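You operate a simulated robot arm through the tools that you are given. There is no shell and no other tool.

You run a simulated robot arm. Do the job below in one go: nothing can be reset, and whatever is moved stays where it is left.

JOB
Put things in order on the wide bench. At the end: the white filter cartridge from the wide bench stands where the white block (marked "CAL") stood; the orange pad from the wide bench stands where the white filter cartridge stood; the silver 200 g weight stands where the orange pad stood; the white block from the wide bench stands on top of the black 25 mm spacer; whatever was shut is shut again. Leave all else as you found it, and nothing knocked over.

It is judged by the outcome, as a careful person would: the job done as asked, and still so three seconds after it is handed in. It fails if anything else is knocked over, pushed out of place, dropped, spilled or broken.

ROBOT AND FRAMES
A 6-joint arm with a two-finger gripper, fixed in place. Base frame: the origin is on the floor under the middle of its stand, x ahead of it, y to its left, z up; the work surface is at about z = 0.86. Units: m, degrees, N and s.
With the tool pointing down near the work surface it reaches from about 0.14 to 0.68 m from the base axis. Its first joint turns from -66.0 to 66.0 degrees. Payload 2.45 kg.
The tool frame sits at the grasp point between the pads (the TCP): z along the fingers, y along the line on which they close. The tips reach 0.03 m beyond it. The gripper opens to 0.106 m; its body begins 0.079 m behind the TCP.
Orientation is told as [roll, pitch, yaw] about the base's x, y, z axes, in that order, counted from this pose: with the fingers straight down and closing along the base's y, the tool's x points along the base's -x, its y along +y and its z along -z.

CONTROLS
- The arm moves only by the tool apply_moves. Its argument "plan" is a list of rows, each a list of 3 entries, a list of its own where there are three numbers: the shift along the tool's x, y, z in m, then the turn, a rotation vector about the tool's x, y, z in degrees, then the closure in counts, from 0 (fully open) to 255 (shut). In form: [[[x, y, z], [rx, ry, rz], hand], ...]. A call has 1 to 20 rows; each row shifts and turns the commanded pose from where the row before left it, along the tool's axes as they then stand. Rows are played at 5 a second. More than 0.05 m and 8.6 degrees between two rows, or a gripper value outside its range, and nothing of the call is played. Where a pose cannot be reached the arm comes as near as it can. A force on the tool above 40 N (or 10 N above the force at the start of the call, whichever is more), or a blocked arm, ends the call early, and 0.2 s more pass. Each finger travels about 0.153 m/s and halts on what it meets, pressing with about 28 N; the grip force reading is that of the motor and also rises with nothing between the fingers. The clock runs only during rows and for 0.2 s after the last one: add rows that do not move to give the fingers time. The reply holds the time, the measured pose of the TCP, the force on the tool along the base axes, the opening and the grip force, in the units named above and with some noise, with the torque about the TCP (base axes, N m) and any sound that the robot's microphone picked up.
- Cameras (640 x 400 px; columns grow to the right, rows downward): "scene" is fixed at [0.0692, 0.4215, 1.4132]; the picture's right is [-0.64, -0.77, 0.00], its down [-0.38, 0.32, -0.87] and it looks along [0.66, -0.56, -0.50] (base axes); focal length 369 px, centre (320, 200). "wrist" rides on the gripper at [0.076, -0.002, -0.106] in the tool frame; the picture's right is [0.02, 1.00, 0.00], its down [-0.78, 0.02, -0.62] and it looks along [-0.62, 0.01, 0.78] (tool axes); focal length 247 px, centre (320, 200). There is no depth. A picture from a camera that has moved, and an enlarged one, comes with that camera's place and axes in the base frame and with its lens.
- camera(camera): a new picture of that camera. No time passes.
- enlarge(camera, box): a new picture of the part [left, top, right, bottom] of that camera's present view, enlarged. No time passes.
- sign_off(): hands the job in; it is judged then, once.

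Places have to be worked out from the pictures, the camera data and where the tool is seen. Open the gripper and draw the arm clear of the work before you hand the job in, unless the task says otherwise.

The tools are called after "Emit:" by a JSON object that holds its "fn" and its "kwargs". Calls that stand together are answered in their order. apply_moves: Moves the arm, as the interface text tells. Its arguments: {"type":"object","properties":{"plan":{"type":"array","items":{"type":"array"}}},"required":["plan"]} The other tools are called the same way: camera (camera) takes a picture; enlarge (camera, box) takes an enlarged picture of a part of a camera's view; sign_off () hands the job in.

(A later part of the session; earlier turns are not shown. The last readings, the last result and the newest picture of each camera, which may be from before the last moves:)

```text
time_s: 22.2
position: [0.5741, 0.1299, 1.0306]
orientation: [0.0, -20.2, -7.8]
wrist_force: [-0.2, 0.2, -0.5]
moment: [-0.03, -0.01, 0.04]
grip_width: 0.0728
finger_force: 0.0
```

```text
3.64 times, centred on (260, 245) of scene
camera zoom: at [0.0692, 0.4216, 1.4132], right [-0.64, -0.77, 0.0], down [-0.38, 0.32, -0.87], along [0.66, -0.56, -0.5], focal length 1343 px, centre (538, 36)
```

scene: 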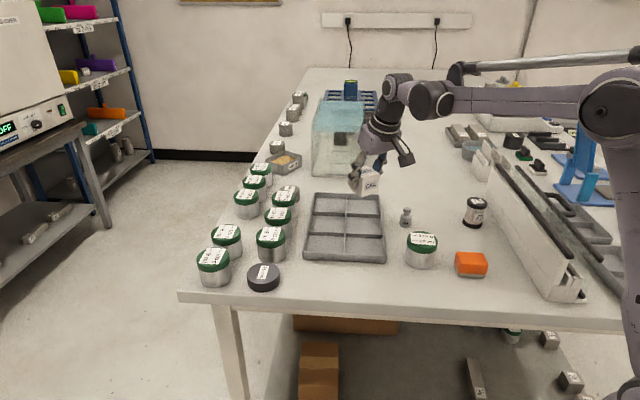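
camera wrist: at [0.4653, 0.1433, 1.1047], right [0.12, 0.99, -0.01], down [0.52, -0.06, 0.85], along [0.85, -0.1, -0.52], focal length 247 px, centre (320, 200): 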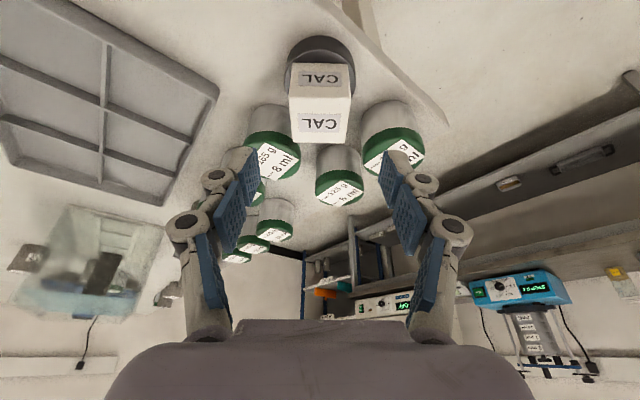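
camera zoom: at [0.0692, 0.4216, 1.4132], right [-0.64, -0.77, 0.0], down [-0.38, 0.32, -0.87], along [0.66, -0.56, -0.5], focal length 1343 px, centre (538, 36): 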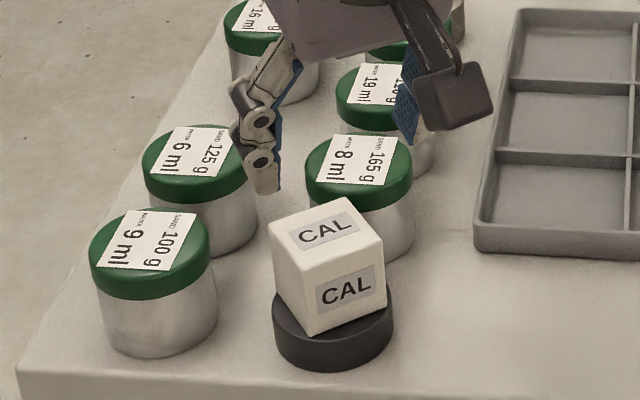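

The block is on the spacer, upright. Now I carry the empty hand at height back toward the cartridge, turning to yaw -44°, stopping slightly short so the camera can see it.

Emit:
{"fn": "apply_moves", "kwargs": {"plan": [[[0.00543, -0.0392, -0.00351], [0, 0, 0], 80], [[0.00543, -0.0392, -0.00351], [0, 0, 0], 80], [[0.00543, -0.0392, -0.00351], [0, 0, 0], 80], [[0.00543, -0.0392, -0.00351], [0, 0, 0], 80], [[0.00543, -0.0392, -0.00351], [0, 0, 0], 80], [[0.00543, -0.0392, -0.00351], [0, 0, 0], 80], [[0.00543, -0.0392, -0.00351], [0, 0, 0], 80], [[0.00543, -0.0392, -0.00351], [0, 0, 0], 80], [[0.00543, -0.0392, -0.00351], [0, 0, 0], 80], [[0.00543, -0.0392, -0.00351], [0, 0, 0], 80], [[0.00543, -0.0392, -0.00351], [0, 0, 0], 80], [[0.00543, -0.0392, -0.00351], [0, 0, 0], 80], [[0.00543, -0.0392, -0.00351], [0, 0, 0], 80], [[0.00543, -0.0392, -0.00351], [0, 0, 0], 80], [[0, 0, 0], [2.476, 0, 6.803], 80], [[0, 0, 0], [2.476, 0, 6.803], 80], [[0, 0, 0], [2.476, 0, 6.803], 80], [[0, 0, 0], [2.476, 0, 6.803], 80], [[0, 0, 0], [2.476, 0, 6.803], 80], [[0, 0, 0], [0, 0, 0], 80]]}}

Emit:
{"fn": "camera", "kwargs": {"camera": "wrist"}}

Emit:
{"fn": "camera", "kwargs": {"camera": "scene"}}

```text
time_s: 26.4
position: [0.4081, -0.4027, 1.0539]
orientation: [0.0, -20.0, -44.2]
wrist_force: [0.4, 0.3, -0.3]
moment: [0.0, 0.0, -0.01]
grip_width: 0.0728
finger_force: 0.1
```

```text
taken
camera wrist: at [0.3298, -0.3263, 1.1273], right [0.68, 0.73, -0.01], down [0.39, -0.35, 0.85], along [0.62, -0.58, -0.52], focal length 247 px, centre (320, 200)
```

wrist: 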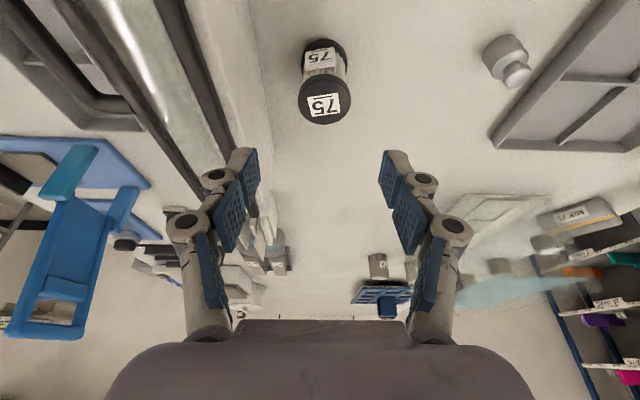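

```text
taken
```

scene: 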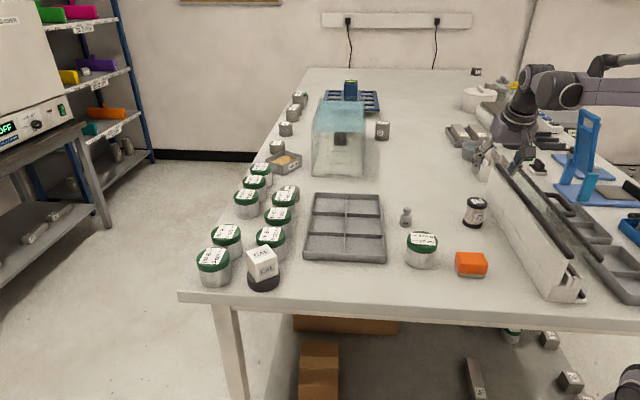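

The cartridge is in view ahead. I enlarge it to measure its centre, cap height and gap to the wall.

Emit:
{"fn": "enlarge", "kwargs": {"camera": "wrist", "box": [240, 10, 400, 140]}}

Emit:
{"fn": "enlarge", "kwargs": {"camera": "wrist", "box": [150, 0, 470, 240]}}

Emit:
{"fn": "enlarge", "kwargs": {"camera": "scene", "box": [430, 130, 590, 250]}}

```text
3.08 times, centred on (320, 75) of wrist
camera zoom: at [0.3298, -0.3263, 1.1273], right [0.68, 0.73, -0.01], down [0.39, -0.35, 0.85], along [0.62, -0.58, -0.52], focal length 760 px, centre (320, 585)
```

zoom: 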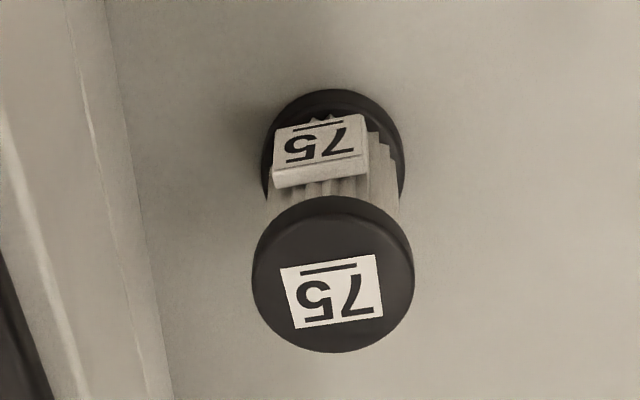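

```text
1.67 times, centred on (310, 120) of wrist
camera zoom: at [0.3298, -0.3263, 1.1273], right [0.68, 0.73, -0.01], down [0.39, -0.35, 0.85], along [0.62, -0.58, -0.52], focal length 412 px, centre (337, 333)
```

zoom: 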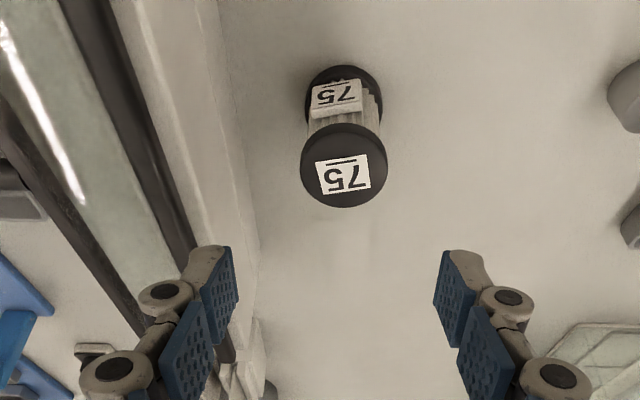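

```text
3.33 times, centred on (510, 190) of scene
camera zoom: at [0.0692, 0.4216, 1.4132], right [-0.64, -0.77, 0.0], down [-0.38, 0.32, -0.87], along [0.66, -0.56, -0.5], focal length 1231 px, centre (-313, 233)
```

zoom: 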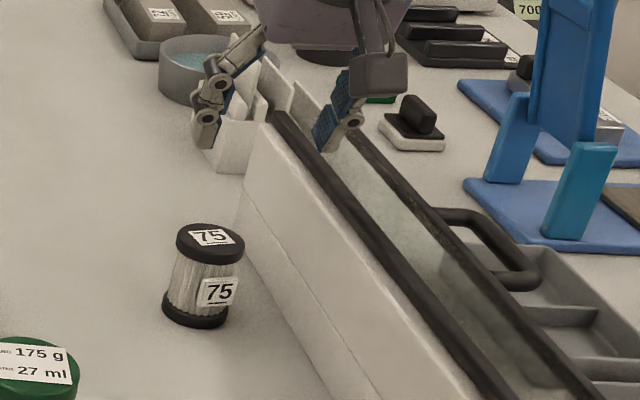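

Cartridge centre ≈ (0.4415, -0.429), top ≈ 0.926, 50 mm caps; the wall is about 70–80 mm from its axis, so I'll use a narrow 66 mm opening. I move over it and down to just above the cap, then check.

Emit:
{"fn": "apply_moves", "kwargs": {"plan": [[[-0.01985, 0.0015, 0.00725], [0, 0, 0], 96], [[-0.01985, 0.0015, 0.00725], [0, 0, 0], 96], [[0.01026, 0, 0.0282], [0, 0, 0], 96], [[0.01026, 0, 0.0282], [0, 0, 0], 96], [[0.0068, 0, 0.0188], [0, 0, 0], 96], [[0, 0, 0], [0, 0, 0], 96], [[0, 0, 0], [0, 0, 0], 96]]}}

Emit:
{"fn": "camera", "kwargs": {"camera": "wrist"}}

Emit:
{"fn": "enlarge", "kwargs": {"camera": "scene", "box": [420, 120, 560, 240]}}

```text
time_s: 28.0
position: [0.4405, -0.4288, 0.9712]
orientation: [0.0, -20.1, -44.2]
wrist_force: [0.5, -0.4, 0.6]
moment: [-0.01, -0.04, 0.03]
grip_width: 0.066
finger_force: 0.0
```

```text
taken
camera wrist: at [0.3611, -0.3536, 1.0457], right [0.68, 0.73, -0.01], down [0.39, -0.35, 0.85], along [0.62, -0.58, -0.52], focal length 247 px, centre (320, 200)
```

wrist: 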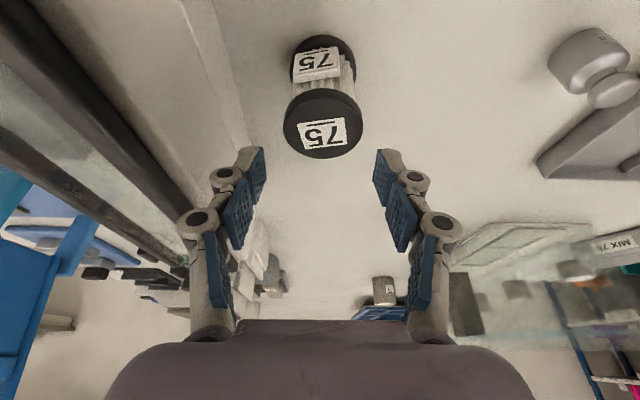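

```text
3.33 times, centred on (490, 180) of scene
camera zoom: at [0.0692, 0.4216, 1.4132], right [-0.64, -0.77, 0.0], down [-0.38, 0.32, -0.87], along [0.66, -0.56, -0.5], focal length 1231 px, centre (-247, 267)
```

zoom: 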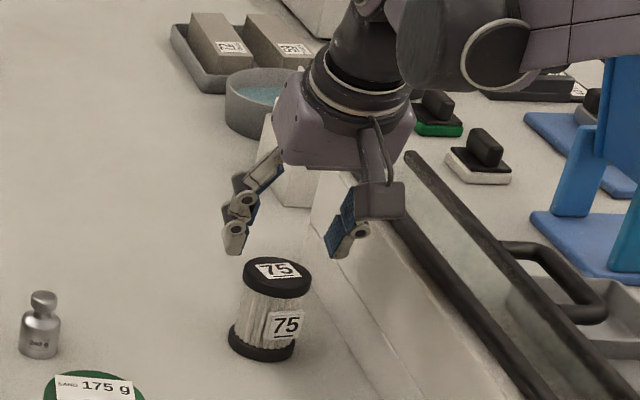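

Aligned within about 2 mm and clear of the wall. I lower around the cartridge to TCP z ≈ 0.908.

Emit:
{"fn": "apply_moves", "kwargs": {"plan": [[[0.0072, 0.0005, 0.0197], [0, 0, 0], 96], [[0.0072, 0.0005, 0.0197], [0, 0, 0], 96], [[0.0072, 0.0005, 0.0197], [0, 0, 0], 96], [[0, 0, 0], [0, 0, 0], 96], [[0, 0, 0], [0, 0, 0], 96]]}}

Emit:
{"fn": "camera", "kwargs": {"camera": "wrist"}}

Emit:
{"fn": "enlarge", "kwargs": {"camera": "scene", "box": [420, 120, 560, 240]}}

```text
time_s: 29.2
position: [0.4402, -0.4265, 0.9084]
orientation: [0.1, -20.1, -44.1]
wrist_force: [0.0, -1.2, 0.0]
moment: [0.01, -0.01, 0.0]
grip_width: 0.0659
finger_force: 0.0
```

```text
taken
camera wrist: at [0.3622, -0.3518, 0.9832], right [0.68, 0.73, -0.01], down [0.39, -0.35, 0.85], along [0.62, -0.58, -0.52], focal length 247 px, centre (320, 200)
```

wrist: 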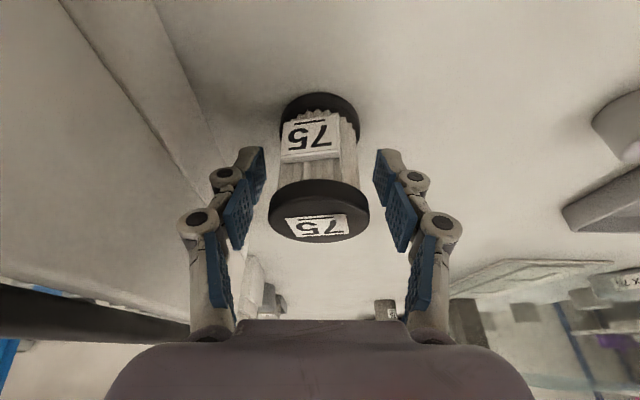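

```text
3.33 times, centred on (490, 180) of scene
camera zoom: at [0.0692, 0.4216, 1.4132], right [-0.64, -0.77, 0.0], down [-0.38, 0.32, -0.87], along [0.66, -0.56, -0.5], focal length 1231 px, centre (-247, 267)
```

zoom: 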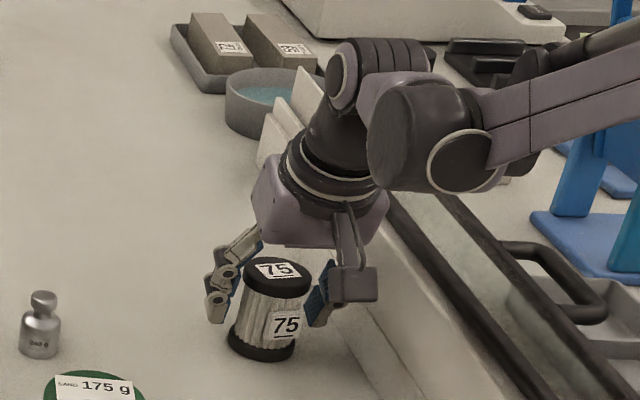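

Centred between the pads with no contact force. I close on the cartridge.

Emit:
{"fn": "apply_moves", "kwargs": {"plan": [[[0, 0, 0], [0, 0, 0], 125], [[0, 0, 0], [0, 0, 0], 160], [[0, 0, 0], [0, 0, 0], 255], [[0, 0, 0], [0, 0, 0], 255], [[0, 0, 0], [0, 0, 0], 255]]}}

Emit:
{"fn": "camera", "kwargs": {"camera": "wrist"}}

Emit:
{"fn": "enlarge", "kwargs": {"camera": "scene", "box": [420, 120, 560, 240]}}

```text
time_s: 30.4
position: [0.4408, -0.4259, 0.9082]
orientation: [0.1, -20.1, -44.0]
wrist_force: [-0.1, -0.3, 1.0]
moment: [-0.05, 0.03, -0.01]
grip_width: 0.0483
finger_force: 28.2
```

```text
taken
camera wrist: at [0.3621, -0.3518, 0.9834], right [0.68, 0.73, -0.01], down [0.39, -0.35, 0.85], along [0.62, -0.58, -0.52], focal length 247 px, centre (320, 200)
```

wrist: 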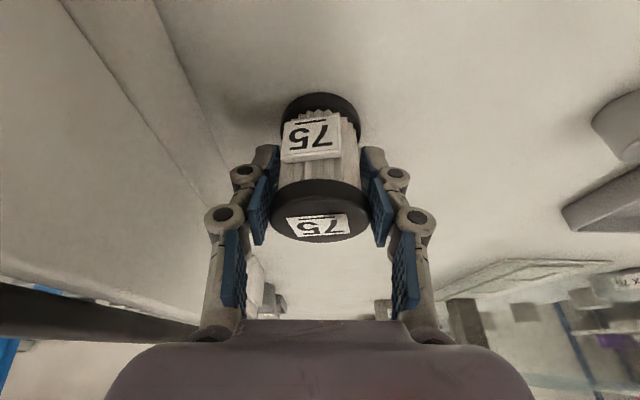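

```text
3.33 times, centred on (490, 180) of scene
camera zoom: at [0.0692, 0.4216, 1.4132], right [-0.64, -0.77, 0.0], down [-0.38, 0.32, -0.87], along [0.66, -0.56, -0.5], focal length 1231 px, centre (-247, 267)
```

zoom: 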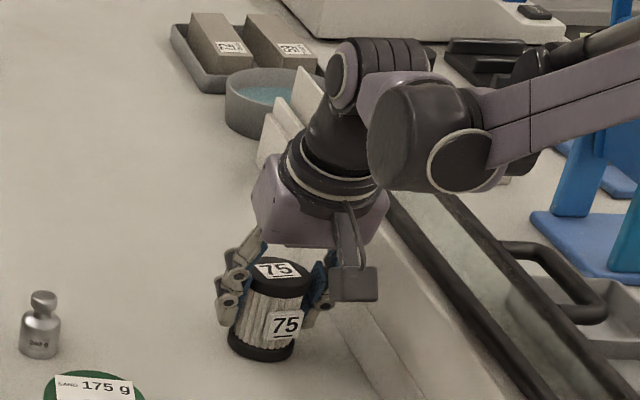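

Gripped at 48 mm, 28 N, cartridge upright. I lift it straight up 0.10 m and check.

Emit:
{"fn": "apply_moves", "kwargs": {"plan": [[[-0.00342, 0, -0.0094], [0, 0, 0], 255], [[-0.01026, 0, -0.0282], [0, 0, 0], 255], [[-0.01026, 0, -0.0282], [0, 0, 0], 255], [[-0.01026, 0, -0.0282], [0, 0, 0], 255], [[0, 0, 0], [0, 0, 0], 255]]}}

Emit:
{"fn": "camera", "kwargs": {"camera": "wrist"}}

Emit:
{"fn": "enlarge", "kwargs": {"camera": "scene", "box": [420, 100, 560, 220]}}

```text
time_s: 31.6
position: [0.4437, -0.4255, 1.0101]
orientation: [0.2, -20.0, -44.1]
wrist_force: [0.3, -0.3, -0.8]
moment: [-0.03, 0.01, 0.01]
grip_width: 0.048
finger_force: 28.0
```

```text
taken
camera wrist: at [0.3649, -0.3512, 1.0836], right [0.68, 0.73, -0.01], down [0.39, -0.35, 0.85], along [0.62, -0.58, -0.52], focal length 247 px, centre (320, 200)
```

wrist: 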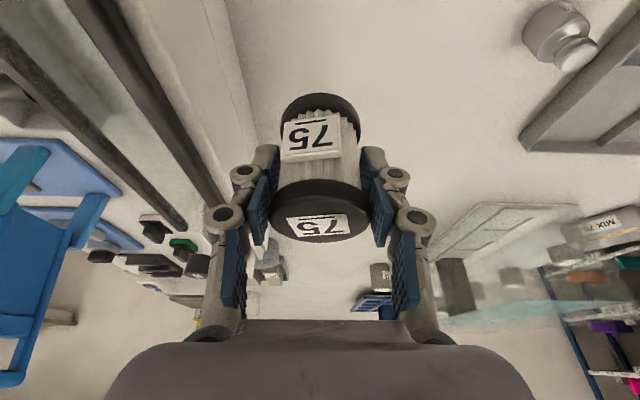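

```text
3.33 times, centred on (490, 160) of scene
camera zoom: at [0.0692, 0.4215, 1.4132], right [-0.64, -0.77, 0.0], down [-0.38, 0.32, -0.87], along [0.66, -0.56, -0.5], focal length 1231 px, centre (-247, 333)
```

zoom: 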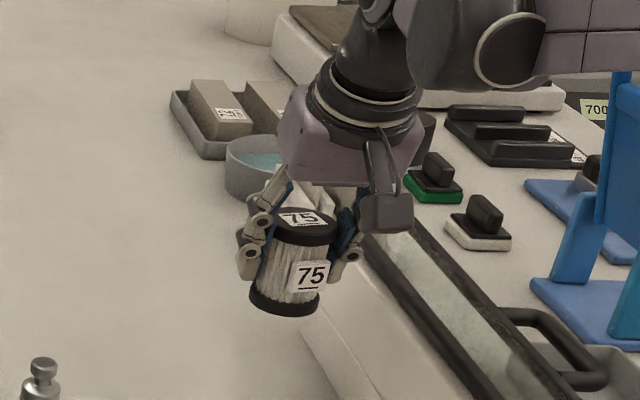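

Held well and upright. I carry it over to the block's former spot at the same height.

Emit:
{"fn": "apply_moves", "kwargs": {"plan": [[[-0.02267, 0.02415, 0.00825], [0, 0, 0], 255], [[-0.02267, 0.02415, 0.00825], [0, 0, 0], 255], [[-0.02267, 0.02415, 0.00825], [0, 0, 0], 255], [[-0.02267, 0.02415, 0.00825], [0, 0, 0], 255], [[0, 0, 0], [0, 0, 0], 255], [[0, 0, 0], [0, 0, 0], 255]]}}

Emit:
{"fn": "camera", "kwargs": {"camera": "scene"}}

```text
time_s: 33.0
position: [0.5776, -0.4251, 1.0084]
orientation: [0.1, -20.1, -44.1]
wrist_force: [0.5, -0.6, -0.6]
moment: [0.01, 0.01, 0.0]
grip_width: 0.048
finger_force: 28.3
```

```text
taken
```

scene: 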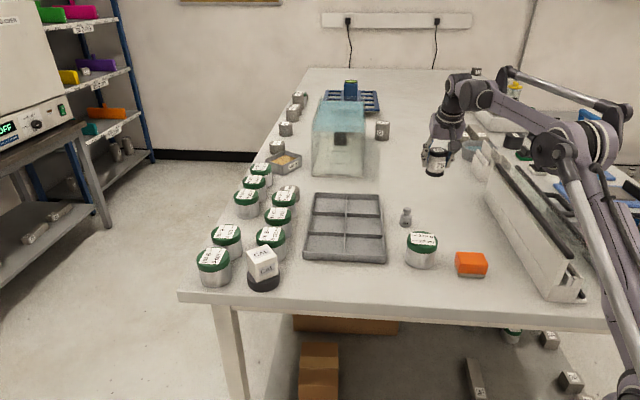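

Now about 2 mm short in x. I lower to TCP z ≈ 0.93 with that correction and check against the fixed camera.

Emit:
{"fn": "apply_moves", "kwargs": {"plan": [[[0.0091, 0.001, 0.0251], [0, 0, 0], 255], [[0.0091, 0.001, 0.0251], [0, 0, 0], 255], [[0.0091, 0, 0.0251], [0, 0, 0], 255], [[0, 0, 0], [0, 0, 0], 255], [[0, 0, 0], [0, 0, 0], 255]]}}

Emit:
{"fn": "apply_moves", "kwargs": {"plan": [[[0, 0, 0], [0, 0, 0], 255]]}}

Emit:
{"fn": "enlarge", "kwargs": {"camera": "scene", "box": [395, 140, 475, 220]}}

```text
time_s: 34.2
position: [0.5805, -0.4221, 0.9316]
orientation: [0.1, -20.0, -44.0]
wrist_force: [-0.1, 0.3, -0.6]
moment: [0.03, 0.01, -0.01]
grip_width: 0.0483
finger_force: 28.1
```

```text
time_s: 34.6
position: [0.5796, -0.4238, 0.9303]
orientation: [0.2, -20.2, -44.2]
wrist_force: [-0.6, -0.3, -1.5]
moment: [0.01, -0.01, 0.01]
grip_width: 0.0479
finger_force: 28.0
```

```text
5.00 times, centred on (435, 180) of scene
camera zoom: at [0.0692, 0.4215, 1.4132], right [-0.64, -0.77, 0.0], down [-0.38, 0.32, -0.87], along [0.66, -0.56, -0.5], focal length 1847 px, centre (-255, 300)
```

zoom: 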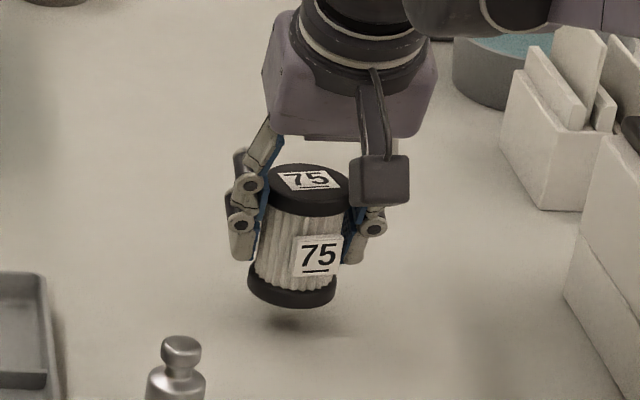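

At (0.580, -0.423, 0.931), right on target. I lower in shrinking steps toward the table.

Emit:
{"fn": "apply_moves", "kwargs": {"plan": [[[0.00513, 0, 0.0141], [0, 0, 0], 255], [[0.00137, 0, 0.00376], [0, 0, 0], 255], [[0.00034, 0, 0.00094], [0, 0, 0], 255], [[0, 0, 0], [0, 0, 0], 255]]}}

Emit:
{"fn": "apply_moves", "kwargs": {"plan": [[[0.00034, 0, 0.00094], [0, 0, 0], 255], [[0, 0, 0], [0, 0, 0], 255]]}}

Emit:
{"fn": "enlarge", "kwargs": {"camera": "scene", "box": [395, 140, 475, 220]}}

```text
time_s: 35.6
position: [0.58, -0.4224, 0.9098]
orientation: [0.1, -20.2, -44.0]
wrist_force: [0.2, 0.8, 0.0]
moment: [-0.01, -0.04, 0.0]
grip_width: 0.0482
finger_force: 28.2
```

```text
time_s: 36.2
position: [0.5808, -0.4224, 0.9097]
orientation: [0.1, -20.1, -44.1]
wrist_force: [-1.3, 1.6, 6.3]
moment: [0.05, 0.09, -0.02]
grip_width: 0.0486
finger_force: 27.9
```

```text
5.00 times, centred on (435, 180) of scene
camera zoom: at [0.069, 0.4217, 1.4131], right [-0.64, -0.77, 0.0], down [-0.38, 0.32, -0.87], along [0.66, -0.56, -0.5], focal length 1847 px, centre (-255, 300)
```

zoom: 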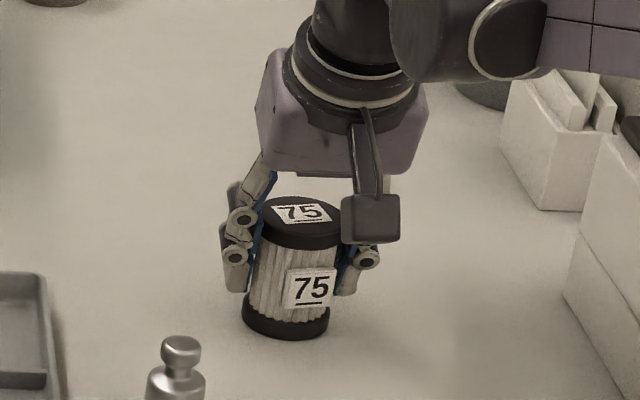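

Contact at 6 N with the base seated where the block stood (image projection agrees within a pixel or two). I open the fingers.

Emit:
{"fn": "apply_moves", "kwargs": {"plan": [[[0, 0, 0], [0, 0, 0], 134], [[0, 0, 0], [0, 0, 0], 115], [[0, 0, 0], [0, 0, 0], 90], [[0, 0, 0], [0, 0, 0], 80], [[0, 0, 0], [0, 0, 0], 80]]}}

Emit:
{"fn": "camera", "kwargs": {"camera": "wrist"}}

Emit:
{"fn": "enlarge", "kwargs": {"camera": "scene", "box": [395, 140, 475, 220]}}

```text
time_s: 37.4
position: [0.5813, -0.4236, 0.9084]
orientation: [0.1, -20.0, -44.2]
wrist_force: [-0.5, -0.5, -0.4]
moment: [-0.03, 0.02, -0.02]
grip_width: 0.0726
finger_force: 0.0
```

```text
taken
camera wrist: at [0.5018, -0.349, 0.9829], right [0.68, 0.73, -0.01], down [0.39, -0.35, 0.85], along [0.62, -0.58, -0.52], focal length 247 px, centre (320, 200)
```

wrist: 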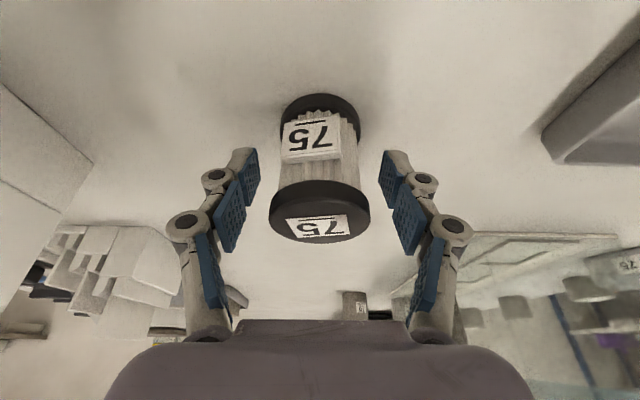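

```text
5.00 times, centred on (435, 180) of scene
camera zoom: at [0.0692, 0.4215, 1.4132], right [-0.64, -0.77, 0.0], down [-0.38, 0.32, -0.87], along [0.66, -0.56, -0.5], focal length 1847 px, centre (-255, 300)
```

zoom: 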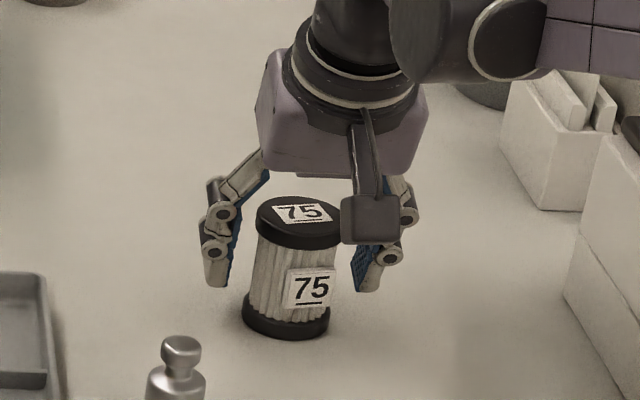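

The cartridge stands upright on the block's former spot. I withdraw along the tool axis.

Emit:
{"fn": "apply_moves", "kwargs": {"plan": [[[0, 0, -0.012], [0, 0, 0], 80], [[0, 0, -0.028], [0, 0, 0], 80], [[0, 0, -0.04], [0, 0, 0], 80], [[0, 0, -0.04], [0, 0, 0], 80], [[0, 0, 0], [0, 0, 0], 80]]}}

Emit:
{"fn": "camera", "kwargs": {"camera": "wrist"}}

Emit:
{"fn": "enlarge", "kwargs": {"camera": "scene", "box": [380, 140, 540, 290]}}

```text
time_s: 38.6
position: [0.5513, -0.394, 1.0196]
orientation: [0.0, -20.2, -44.0]
wrist_force: [0.2, -0.5, 0.0]
moment: [-0.01, -0.01, 0.0]
grip_width: 0.0726
finger_force: 0.1
```

```text
taken
camera wrist: at [0.4725, -0.3195, 1.0937], right [0.68, 0.73, -0.01], down [0.39, -0.35, 0.85], along [0.62, -0.58, -0.52], focal length 247 px, centre (320, 200)
```

wrist: 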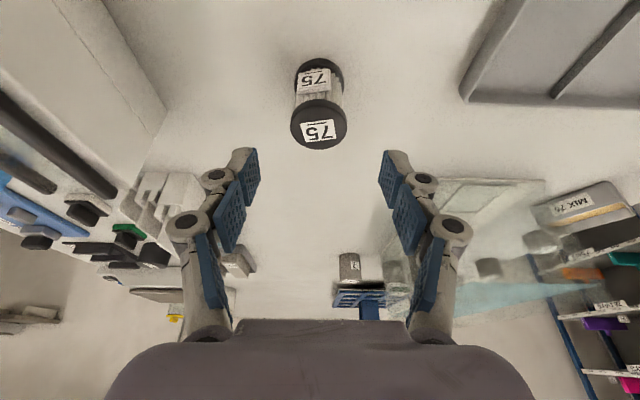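

```text
2.67 times, centred on (460, 215) of scene
camera zoom: at [0.0692, 0.4216, 1.4132], right [-0.64, -0.77, 0.0], down [-0.38, 0.32, -0.87], along [0.66, -0.56, -0.5], focal length 985 px, centre (-53, 160)
```

zoom: 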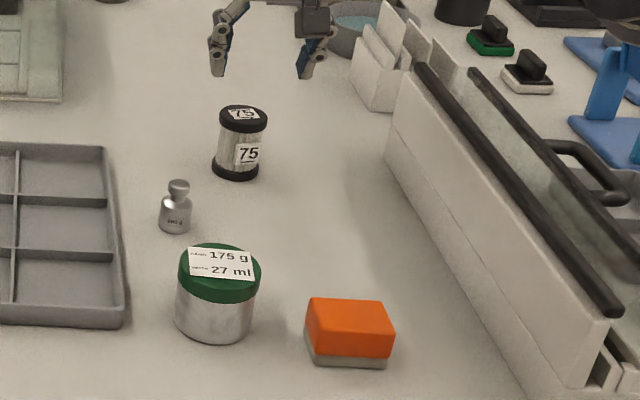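

The cartridge sits at ≈ (0.581, -0.425), matching the block's old spot. Next the pad: I move to above it at height and bring the hand back to vertical.

Emit:
{"fn": "apply_moves", "kwargs": {"plan": [[[0.03293, -0.00551, -0.01517], [0, 0, 0], 80], [[0.03293, -0.00551, -0.01517], [0, 0, 0], 80], [[0.03293, -0.00551, -0.01517], [0, 0, 0], 80], [[0.03293, -0.00551, -0.01517], [0, 0, 0], 80], [[0.03293, -0.00551, -0.01517], [0, 0, 0], 80], [[0.03293, -0.00551, -0.01517], [0, 0, 0], 80], [[0.03293, -0.00551, -0.01517], [0, 0, 0], 80], [[0, 0, 0], [0, 7, 0], 80], [[0, 0, 0], [0, 7, 0], 80], [[0, 0, 0], [0, 6.1, 0], 80], [[0, 0, 0], [0, 0, 0], 80]]}}

Emit:
{"fn": "apply_moves", "kwargs": {"plan": [[[0, 0, 0], [0, 0, 8.364], 80], [[0, 0, 0], [0, 0, 8.364], 80], [[0, 0, 0], [0, 0, 8.364], 80], [[0, 0, 0], [0, 0, 8.364], 80], [[0, 0, 0], [0, 0, 8.364], 80], [[0, 0, 0], [0, 0, 8.364], 80], [[0, 0, 0], [0, 0, 8.364], 80], [[0, 0, 0], [0, 0, 8.364], 80], [[0, 0, 0], [0, 0, 8.364], 80], [[0, 0, 0], [0, 0, 8.364], 80], [[0, 0, 0], [0, 0, 8.364], 80], [[0, 0, 0], [0, 0, 0], 80]]}}

Emit:
{"fn": "camera", "kwargs": {"camera": "wrist"}}

Emit:
{"fn": "camera", "kwargs": {"camera": "scene"}}

```text
time_s: 41.0
position: [0.3418, -0.2479, 1.0412]
orientation: [0.0, 0.2, -44.0]
wrist_force: [-0.3, 0.0, -0.8]
moment: [-0.01, 0.0, -0.01]
grip_width: 0.0728
finger_force: 0.0
```

```text
time_s: 43.6
position: [0.3421, -0.247, 1.0436]
orientation: [0.0, 0.0, -136.2]
wrist_force: [1.2, 0.7, -0.6]
moment: [0.03, -0.01, -0.03]
grip_width: 0.0727
finger_force: 0.1
```

```text
taken
camera wrist: at [0.3959, -0.1927, 1.15], right [0.71, -0.71, 0.0], down [-0.55, -0.56, 0.62], along [-0.44, -0.44, -0.78], focal length 247 px, centre (320, 200)
```

wrist: 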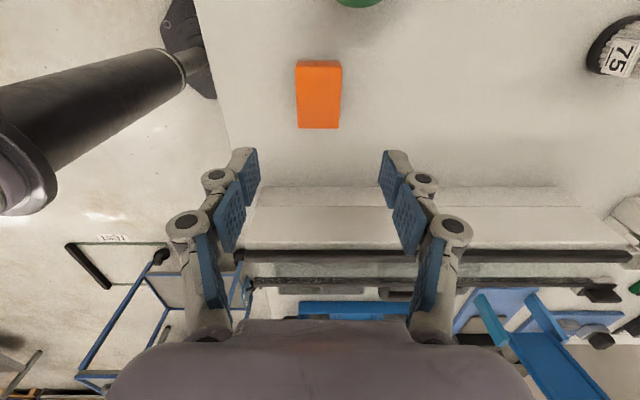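

```text
taken
```

scene: 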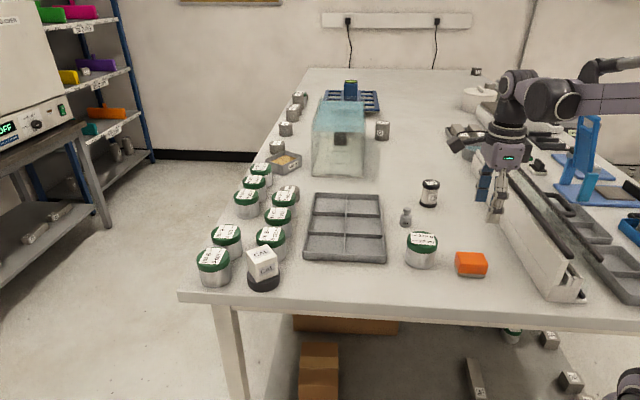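

Yaw -136° reached; the pad is centred and square between the fingers. I enlarge it to check alignment.

Emit:
{"fn": "enlarge", "kwargs": {"camera": "wrist", "box": [240, 30, 400, 150]}}

Emit:
{"fn": "enlarge", "kwargs": {"camera": "wrist", "box": [200, 150, 640, 340]}}

```text
3.33 times, centred on (320, 90) of wrist
camera zoom: at [0.3959, -0.1927, 1.15], right [0.71, -0.71, 0.0], down [-0.55, -0.56, 0.62], along [-0.44, -0.44, -0.78], focal length 823 px, centre (320, 567)
```

zoom: 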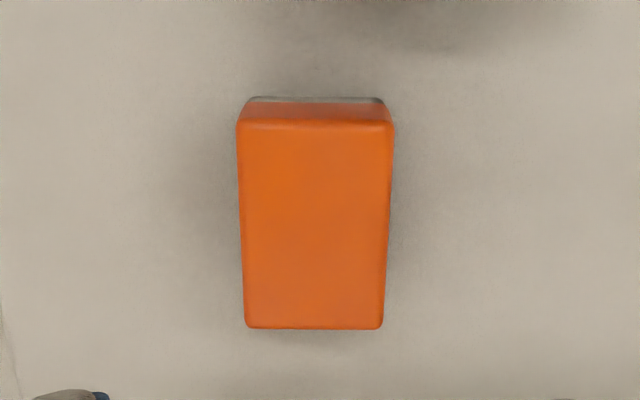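

```text
1.45 times, centred on (420, 245) of wrist
camera zoom: at [0.3959, -0.1927, 1.15], right [0.71, -0.71, 0.0], down [-0.55, -0.56, 0.62], along [-0.44, -0.44, -0.78], focal length 359 px, centre (174, 134)
```

zoom: 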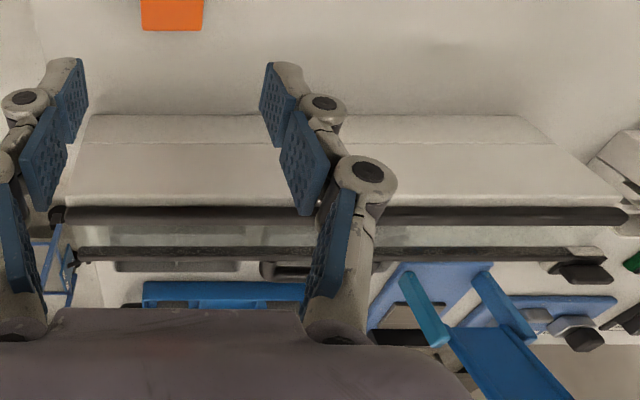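

The pad is at ≈ (0.342, -0.2455), within 1–2 mm of the TCP and square to it. I descend to TCP z ≈ 0.895.

Emit:
{"fn": "apply_moves", "kwargs": {"plan": [[[0.001, -0.001, 0.04], [0, 0, 0], 80], [[0, 0, 0.04], [0, 0, 0], 80], [[0, 0, 0.035], [0, 0, 0], 80], [[0, 0, 0.02], [0, 0, 0], 80], [[0, 0, 0.012], [0, 0, 0], 80], [[0, 0, 0], [0, 0, 0], 80], [[0, 0, 0], [0, 0, 0], 80]]}}

Emit:
{"fn": "camera", "kwargs": {"camera": "wrist"}}

Emit:
{"fn": "enlarge", "kwargs": {"camera": "scene", "box": [400, 190, 540, 300]}}

```text
time_s: 45.2
position: [0.3447, -0.2466, 0.8956]
orientation: [0.1, 0.1, -136.0]
wrist_force: [0.1, -0.7, 0.3]
moment: [-0.03, 0.01, -0.02]
grip_width: 0.0726
finger_force: 0.0
```

```text
taken
camera wrist: at [0.3988, -0.1914, 1.0033], right [0.71, -0.7, 0.0], down [-0.55, -0.56, 0.62], along [-0.44, -0.44, -0.78], focal length 247 px, centre (320, 200)
```

wrist: 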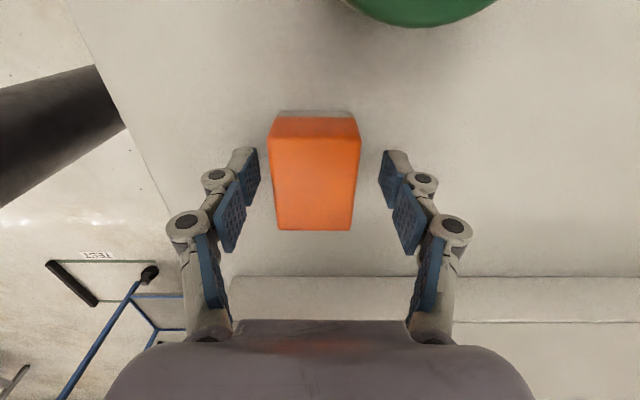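

```text
3.64 times, centred on (470, 245) of scene
camera zoom: at [0.0692, 0.4216, 1.4132], right [-0.64, -0.77, 0.0], down [-0.38, 0.32, -0.87], along [0.66, -0.56, -0.5], focal length 1343 px, centre (-226, 36)
```

zoom: 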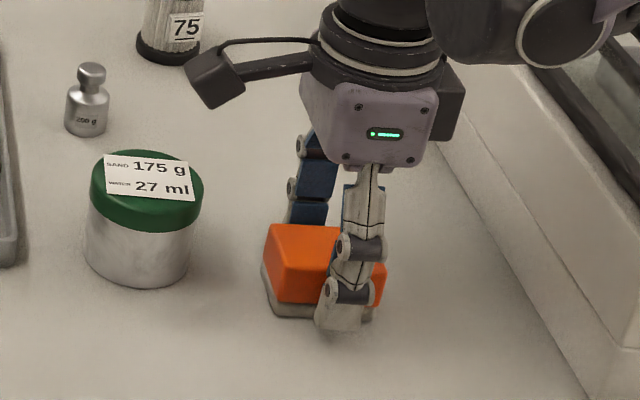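

The pad lies centred between the fingers, jar well clear. I close on it.

Emit:
{"fn": "apply_moves", "kwargs": {"plan": [[[0, 0, 0], [0, 0, 0], 120], [[0, 0, 0], [0, 0, 0], 160], [[0, 0, 0], [0, 0, 0], 255], [[0, 0, 0], [0, 0, 0], 255], [[0, 0, 0], [0, 0, 0], 255]]}}

Emit:
{"fn": "camera", "kwargs": {"camera": "wrist"}}

```text
time_s: 46.4
position: [0.346, -0.2472, 0.8968]
orientation: [0.0, -0.1, -136.0]
wrist_force: [-0.8, 0.5, 0.7]
moment: [0.01, 0.05, -0.01]
grip_width: 0.0434
finger_force: 27.3
```

```text
taken
camera wrist: at [0.3988, -0.1914, 1.0035], right [0.71, -0.7, 0.0], down [-0.55, -0.56, 0.62], along [-0.44, -0.44, -0.78], focal length 247 px, centre (320, 200)
```

wrist: 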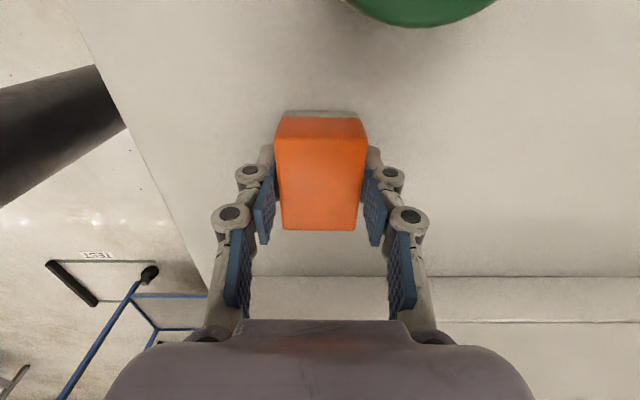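

Gripped at 43 mm. I lift it straight up and then carry it toward the cartridge's old place at (0.4415, -0.4285).

Emit:
{"fn": "apply_moves", "kwargs": {"plan": [[[0, 0, -0.01], [0, 0, 0], 255], [[0, 0, -0.03], [0, 0, 0], 255], [[0, 0, -0.035], [0, 0, 0], 255], [[0, 0, -0.035], [0, 0, 0], 255], [[0, 0, 0], [0, 0, 0], 255]]}}

Emit:
{"fn": "camera", "kwargs": {"camera": "wrist"}}

Emit:
{"fn": "enlarge", "kwargs": {"camera": "scene", "box": [400, 150, 580, 300]}}

```text
time_s: 47.6
position: [0.343, -0.2472, 1.0059]
orientation: [0.0, 0.0, -136.1]
wrist_force: [0.1, -0.1, -0.6]
moment: [-0.03, 0.0, 0.04]
grip_width: 0.0432
finger_force: 27.7
```

```text
taken
camera wrist: at [0.396, -0.1921, 1.1124], right [0.71, -0.7, 0.0], down [-0.55, -0.56, 0.62], along [-0.44, -0.44, -0.78], focal length 247 px, centre (320, 200)
```

wrist: 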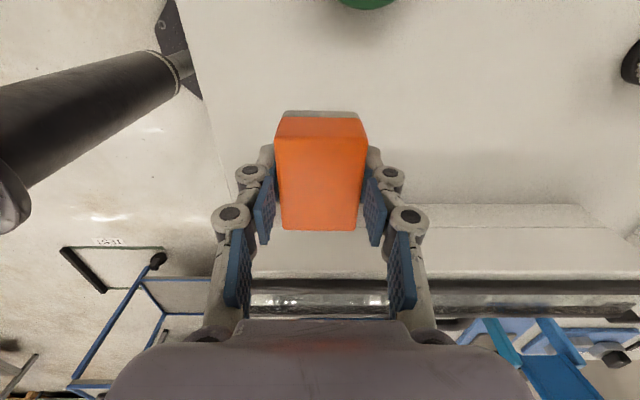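

```text
2.67 times, centred on (490, 225) of scene
camera zoom: at [0.0692, 0.4215, 1.4132], right [-0.64, -0.77, 0.0], down [-0.38, 0.32, -0.87], along [0.66, -0.56, -0.5], focal length 985 px, centre (-133, 133)
```

zoom: 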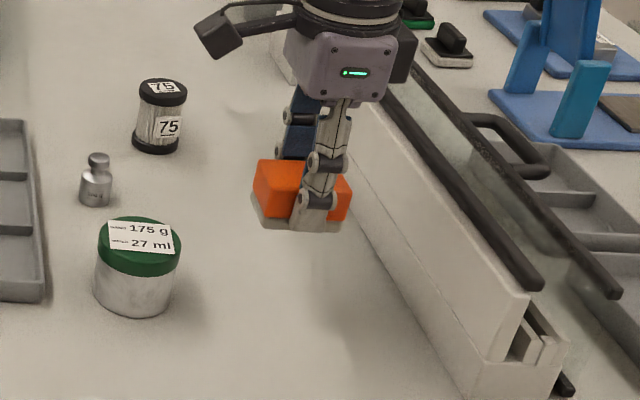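

Pad held level. I carry it across, keeping height, to over the cartridge's former place.

Emit:
{"fn": "apply_moves", "kwargs": {"plan": [[[-0.00897, 0.03305, 0], [0, 0, 0], 255], [[-0.00897, 0.03305, 0], [0, 0, 0], 255], [[-0.00897, 0.03305, 0], [0, 0, 0], 255], [[-0.00897, 0.03305, 0], [0, 0, 0], 255], [[-0.00897, 0.03305, 0], [0, 0, 0], 255], [[-0.00897, 0.03305, 0], [0, 0, 0], 255], [[0, 0, 0], [0, 0, 0], 255], [[0, 0, 0], [0, 0, 0], 255]]}}

Emit:
{"fn": "camera", "kwargs": {"camera": "wrist"}}

Emit:
{"fn": "enlarge", "kwargs": {"camera": "scene", "box": [400, 120, 580, 270]}}

```text
time_s: 49.4
position: [0.4419, -0.426, 1.0058]
orientation: [0.0, 0.0, -136.2]
wrist_force: [0.1, 0.2, -0.8]
moment: [-0.04, -0.02, -0.01]
grip_width: 0.0431
finger_force: 27.9
```

```text
taken
camera wrist: at [0.4964, -0.3721, 1.1138], right [0.71, -0.7, 0.0], down [-0.55, -0.56, 0.62], along [-0.44, -0.44, -0.78], focal length 247 px, centre (320, 200)
```

wrist: 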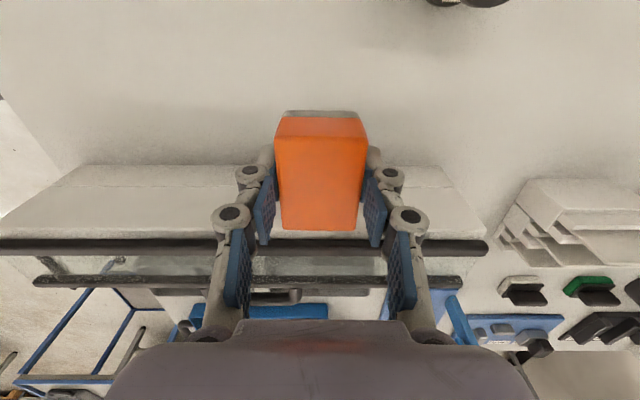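

```text
2.67 times, centred on (490, 195) of scene
camera zoom: at [0.0692, 0.4215, 1.4132], right [-0.64, -0.77, 0.0], down [-0.38, 0.32, -0.87], along [0.66, -0.56, -0.5], focal length 985 px, centre (-133, 213)
```

zoom: 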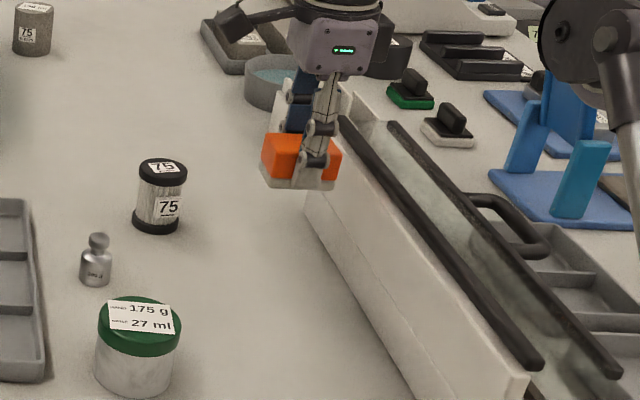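

Over target within ~1.5 mm and clear of the wall. I descend to z ≈ 0.935 first and check.

Emit:
{"fn": "apply_moves", "kwargs": {"plan": [[[0, 0.0014, 0.025], [0, 0, 0], 255], [[0, 0, 0.025], [0, 0, 0], 255], [[0, 0, 0.02], [0, 0, 0], 255], [[0, 0, 0], [0, 0, 0], 255], [[0, 0, 0], [0, 0, 0], 255]]}}

Emit:
{"fn": "camera", "kwargs": {"camera": "wrist"}}

Emit:
{"fn": "enlarge", "kwargs": {"camera": "scene", "box": [420, 130, 560, 250]}}

```text
time_s: 50.6
position: [0.4425, -0.4305, 0.9343]
orientation: [0.0, 0.0, -136.1]
wrist_force: [0.1, 0.1, -1.1]
moment: [-0.02, -0.01, 0.0]
grip_width: 0.0429
finger_force: 27.6
```

```text
taken
camera wrist: at [0.4968, -0.3752, 1.0423], right [0.71, -0.7, 0.0], down [-0.55, -0.56, 0.62], along [-0.44, -0.44, -0.78], focal length 247 px, centre (320, 200)
```

wrist: 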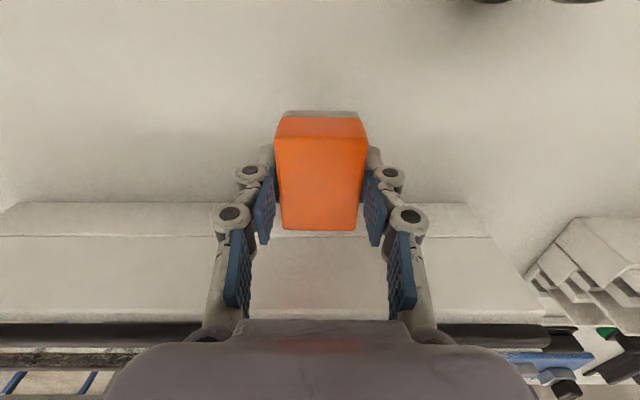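

```text
3.33 times, centred on (490, 190) of scene
camera zoom: at [0.0692, 0.4215, 1.4132], right [-0.64, -0.77, 0.0], down [-0.38, 0.32, -0.87], along [0.66, -0.56, -0.5], focal length 1231 px, centre (-247, 233)
```

zoom: 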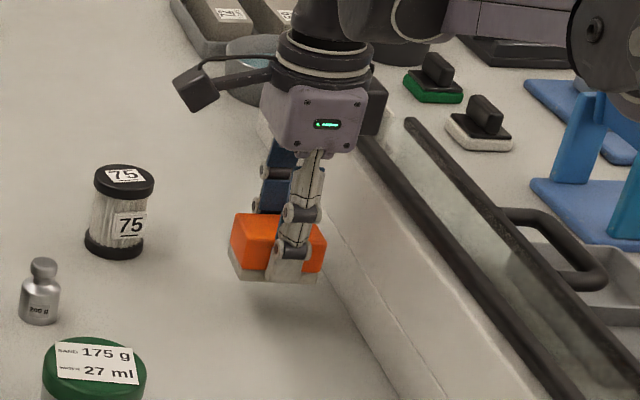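

Pose from reading and camera suggests y is ~2.5 mm too far; I correct that while lowering to z ≈ 0.900.

Emit:
{"fn": "apply_moves", "kwargs": {"plan": [[[0.0017, -0.0018, 0.018], [0, 0, 0], 255], [[0, 0, 0.011], [0, 0, 0], 255], [[0, 0, 0.005], [0, 0, 0], 255], [[0, 0, 0], [0, 0, 0], 255], [[0, 0, 0], [0, 0, 0], 255]]}}

Emit:
{"fn": "camera", "kwargs": {"camera": "wrist"}}

Emit:
{"fn": "enlarge", "kwargs": {"camera": "scene", "box": [420, 130, 560, 250]}}

```text
time_s: 51.8
position: [0.4429, -0.4269, 0.9011]
orientation: [0.0, 0.0, -136.1]
wrist_force: [1.1, 0.1, -1.4]
moment: [0.03, -0.02, -0.01]
grip_width: 0.0435
finger_force: 27.6
```

```text
taken
camera wrist: at [0.4969, -0.3719, 1.0084], right [0.71, -0.7, 0.0], down [-0.55, -0.56, 0.62], along [-0.44, -0.44, -0.78], focal length 247 px, centre (320, 200)
```

wrist: 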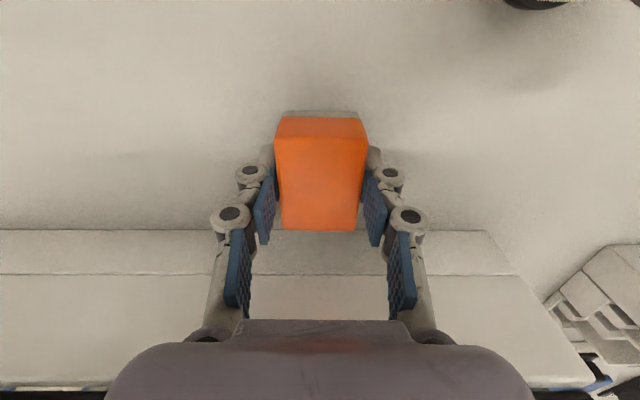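

```text
3.33 times, centred on (490, 190) of scene
camera zoom: at [0.0692, 0.4215, 1.4132], right [-0.64, -0.77, 0.0], down [-0.38, 0.32, -0.87], along [0.66, -0.56, -0.5], focal length 1231 px, centre (-247, 233)
```

zoom: 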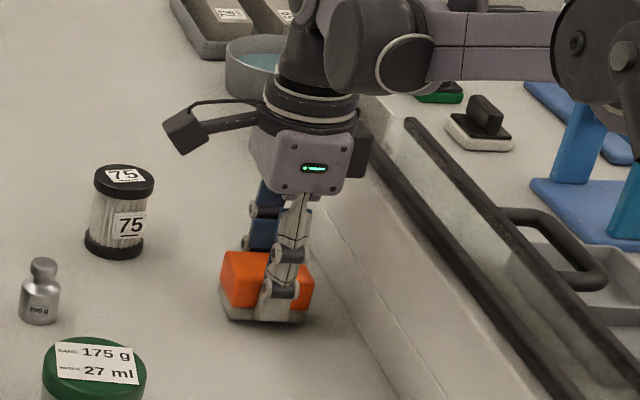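

Exactly over target now, (0.443, -0.427, 0.901). I feel for the table in small steps.

Emit:
{"fn": "apply_moves", "kwargs": {"plan": [[[0, 0, 0.002], [0, 0, 0], 255], [[0, 0, 0.001], [0, 0, 0], 255], [[0, 0, 0], [0, 0, 0], 255]]}}

Emit:
{"fn": "apply_moves", "kwargs": {"plan": [[[0, 0, 0.001], [0, 0, 0], 255], [[0, 0, 0], [0, 0, 0], 255]]}}

```text
time_s: 52.6
position: [0.4447, -0.4272, 0.8985]
orientation: [0.0, 0.0, -136.0]
wrist_force: [0.2, -0.2, -0.8]
moment: [0.02, 0.02, -0.01]
grip_width: 0.0434
finger_force: 28.1
```

```text
time_s: 53.2
position: [0.4426, -0.4257, 0.8974]
orientation: [0.0, 0.0, -136.1]
wrist_force: [-1.2, 1.1, -1.1]
moment: [-0.02, 0.01, 0.02]
grip_width: 0.0435
finger_force: 27.3
```

No contact yet; I continue 1 mm at a time.

Emit:
{"fn": "apply_moves", "kwargs": {"plan": [[[0, 0, 0.001], [0, 0, 0], 255], [[0, 0, 0], [0, 0, 0], 255]]}}

```text
time_s: 53.8
position: [0.4417, -0.4258, 0.8958]
orientation: [0.0, 0.0, -136.1]
wrist_force: [0.2, 0.5, -0.3]
moment: [-0.02, -0.01, 0.03]
grip_width: 0.0433
finger_force: 28.2
```

Emit:
{"fn": "apply_moves", "kwargs": {"plan": [[[0, 0, 0.001], [0, 0, 0], 255], [[0, 0, 0], [0, 0, 0], 255]]}}

Emit:
{"fn": "enlarge", "kwargs": {"camera": "scene", "box": [450, 180, 530, 240]}}

```text
time_s: 54.4
position: [0.4421, -0.4258, 0.8953]
orientation: [0.1, 0.0, -136.1]
wrist_force: [3.4, -3.6, 17.9]
moment: [-0.04, -0.03, 0.01]
grip_width: 0.0433
finger_force: 27.9
```

```text
6.67 times, centred on (490, 210) of scene
camera zoom: at [0.069, 0.4217, 1.4131], right [-0.64, -0.77, 0.0], down [-0.38, 0.32, -0.87], along [0.66, -0.56, -0.5], focal length 2463 px, centre (-813, 133)
```

zoom: 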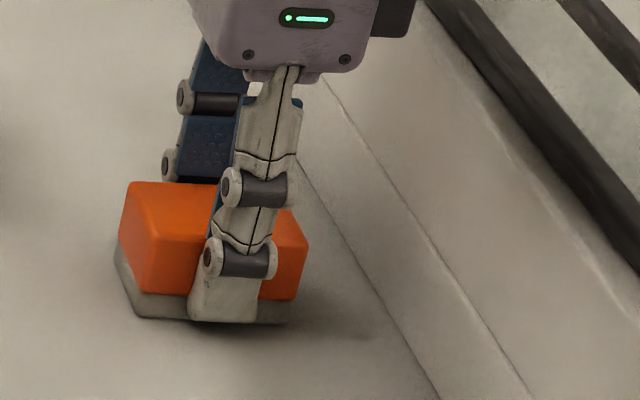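

Contact felt (18 N): the pad is on the table. I ease up 0.5 mm and open.

Emit:
{"fn": "apply_moves", "kwargs": {"plan": [[[0, 0, -0.0006], [0, 0, 0], 255], [[0, 0, 0], [0, 0, 0], 145], [[0, 0, 0], [0, 0, 0], 125], [[0, 0, 0], [0, 0, 0], 100], [[0, 0, 0], [0, 0, 0], 90], [[0, 0, 0], [0, 0, 0], 90]]}}

Emit:
{"fn": "camera", "kwargs": {"camera": "wrist"}}

```text
time_s: 55.8
position: [0.4419, -0.4251, 0.8982]
orientation: [0.0, -0.1, -136.0]
wrist_force: [-0.9, 0.3, 0.0]
moment: [-0.01, 0.0, 0.0]
grip_width: 0.0688
finger_force: 0.1
```

```text
taken
camera wrist: at [0.4953, -0.371, 1.0037], right [0.71, -0.7, 0.0], down [-0.55, -0.56, 0.62], along [-0.44, -0.44, -0.78], focal length 247 px, centre (320, 200)
```

wrist: 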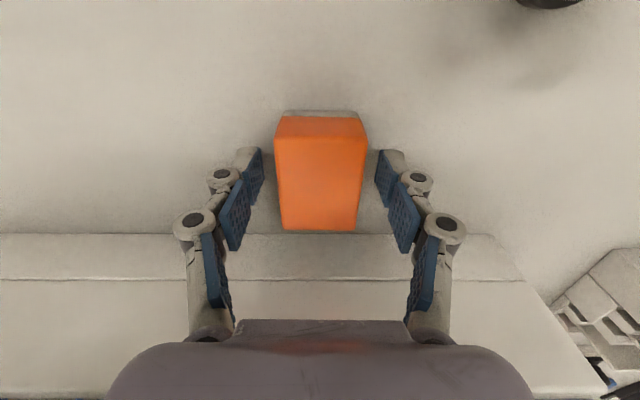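

The pad is released and flat. I rise straight up and verify.

Emit:
{"fn": "apply_moves", "kwargs": {"plan": [[[0, 0, -0.01], [0, 0, 0], 90], [[0, 0, -0.03], [0, 0, 0], 90], [[0, 0, -0.04], [0, 0, 0], 90], [[0, 0, -0.04], [0, 0, 0], 90], [[0, 0, -0.03], [0, 0, 0], 90], [[0, 0, 0], [0, 0, 0], 90]]}}

Emit:
{"fn": "camera", "kwargs": {"camera": "wrist"}}

Emit:
{"fn": "camera", "kwargs": {"camera": "scene"}}

```text
time_s: 57.2
position: [0.4404, -0.4276, 1.0458]
orientation: [0.0, -0.1, -136.0]
wrist_force: [-0.6, -0.4, -0.8]
moment: [0.0, 0.01, 0.0]
grip_width: 0.0684
finger_force: 0.1
```

```text
taken
camera wrist: at [0.4948, -0.3732, 1.1534], right [0.71, -0.7, 0.0], down [-0.55, -0.56, 0.62], along [-0.44, -0.44, -0.78], focal length 247 px, centre (320, 200)
```

wrist: 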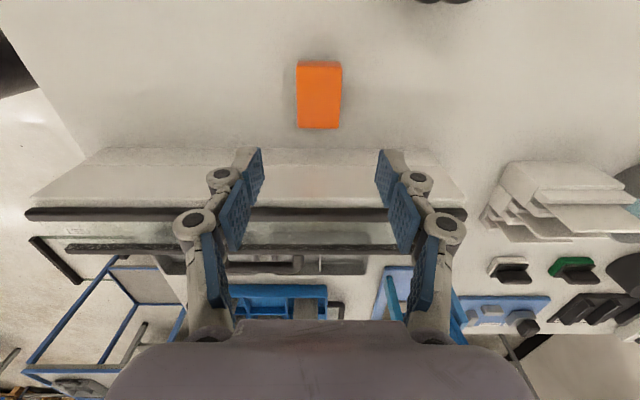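

```text
taken
```

scene: 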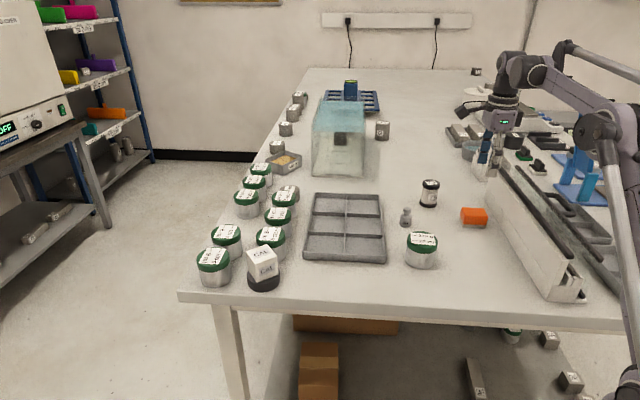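

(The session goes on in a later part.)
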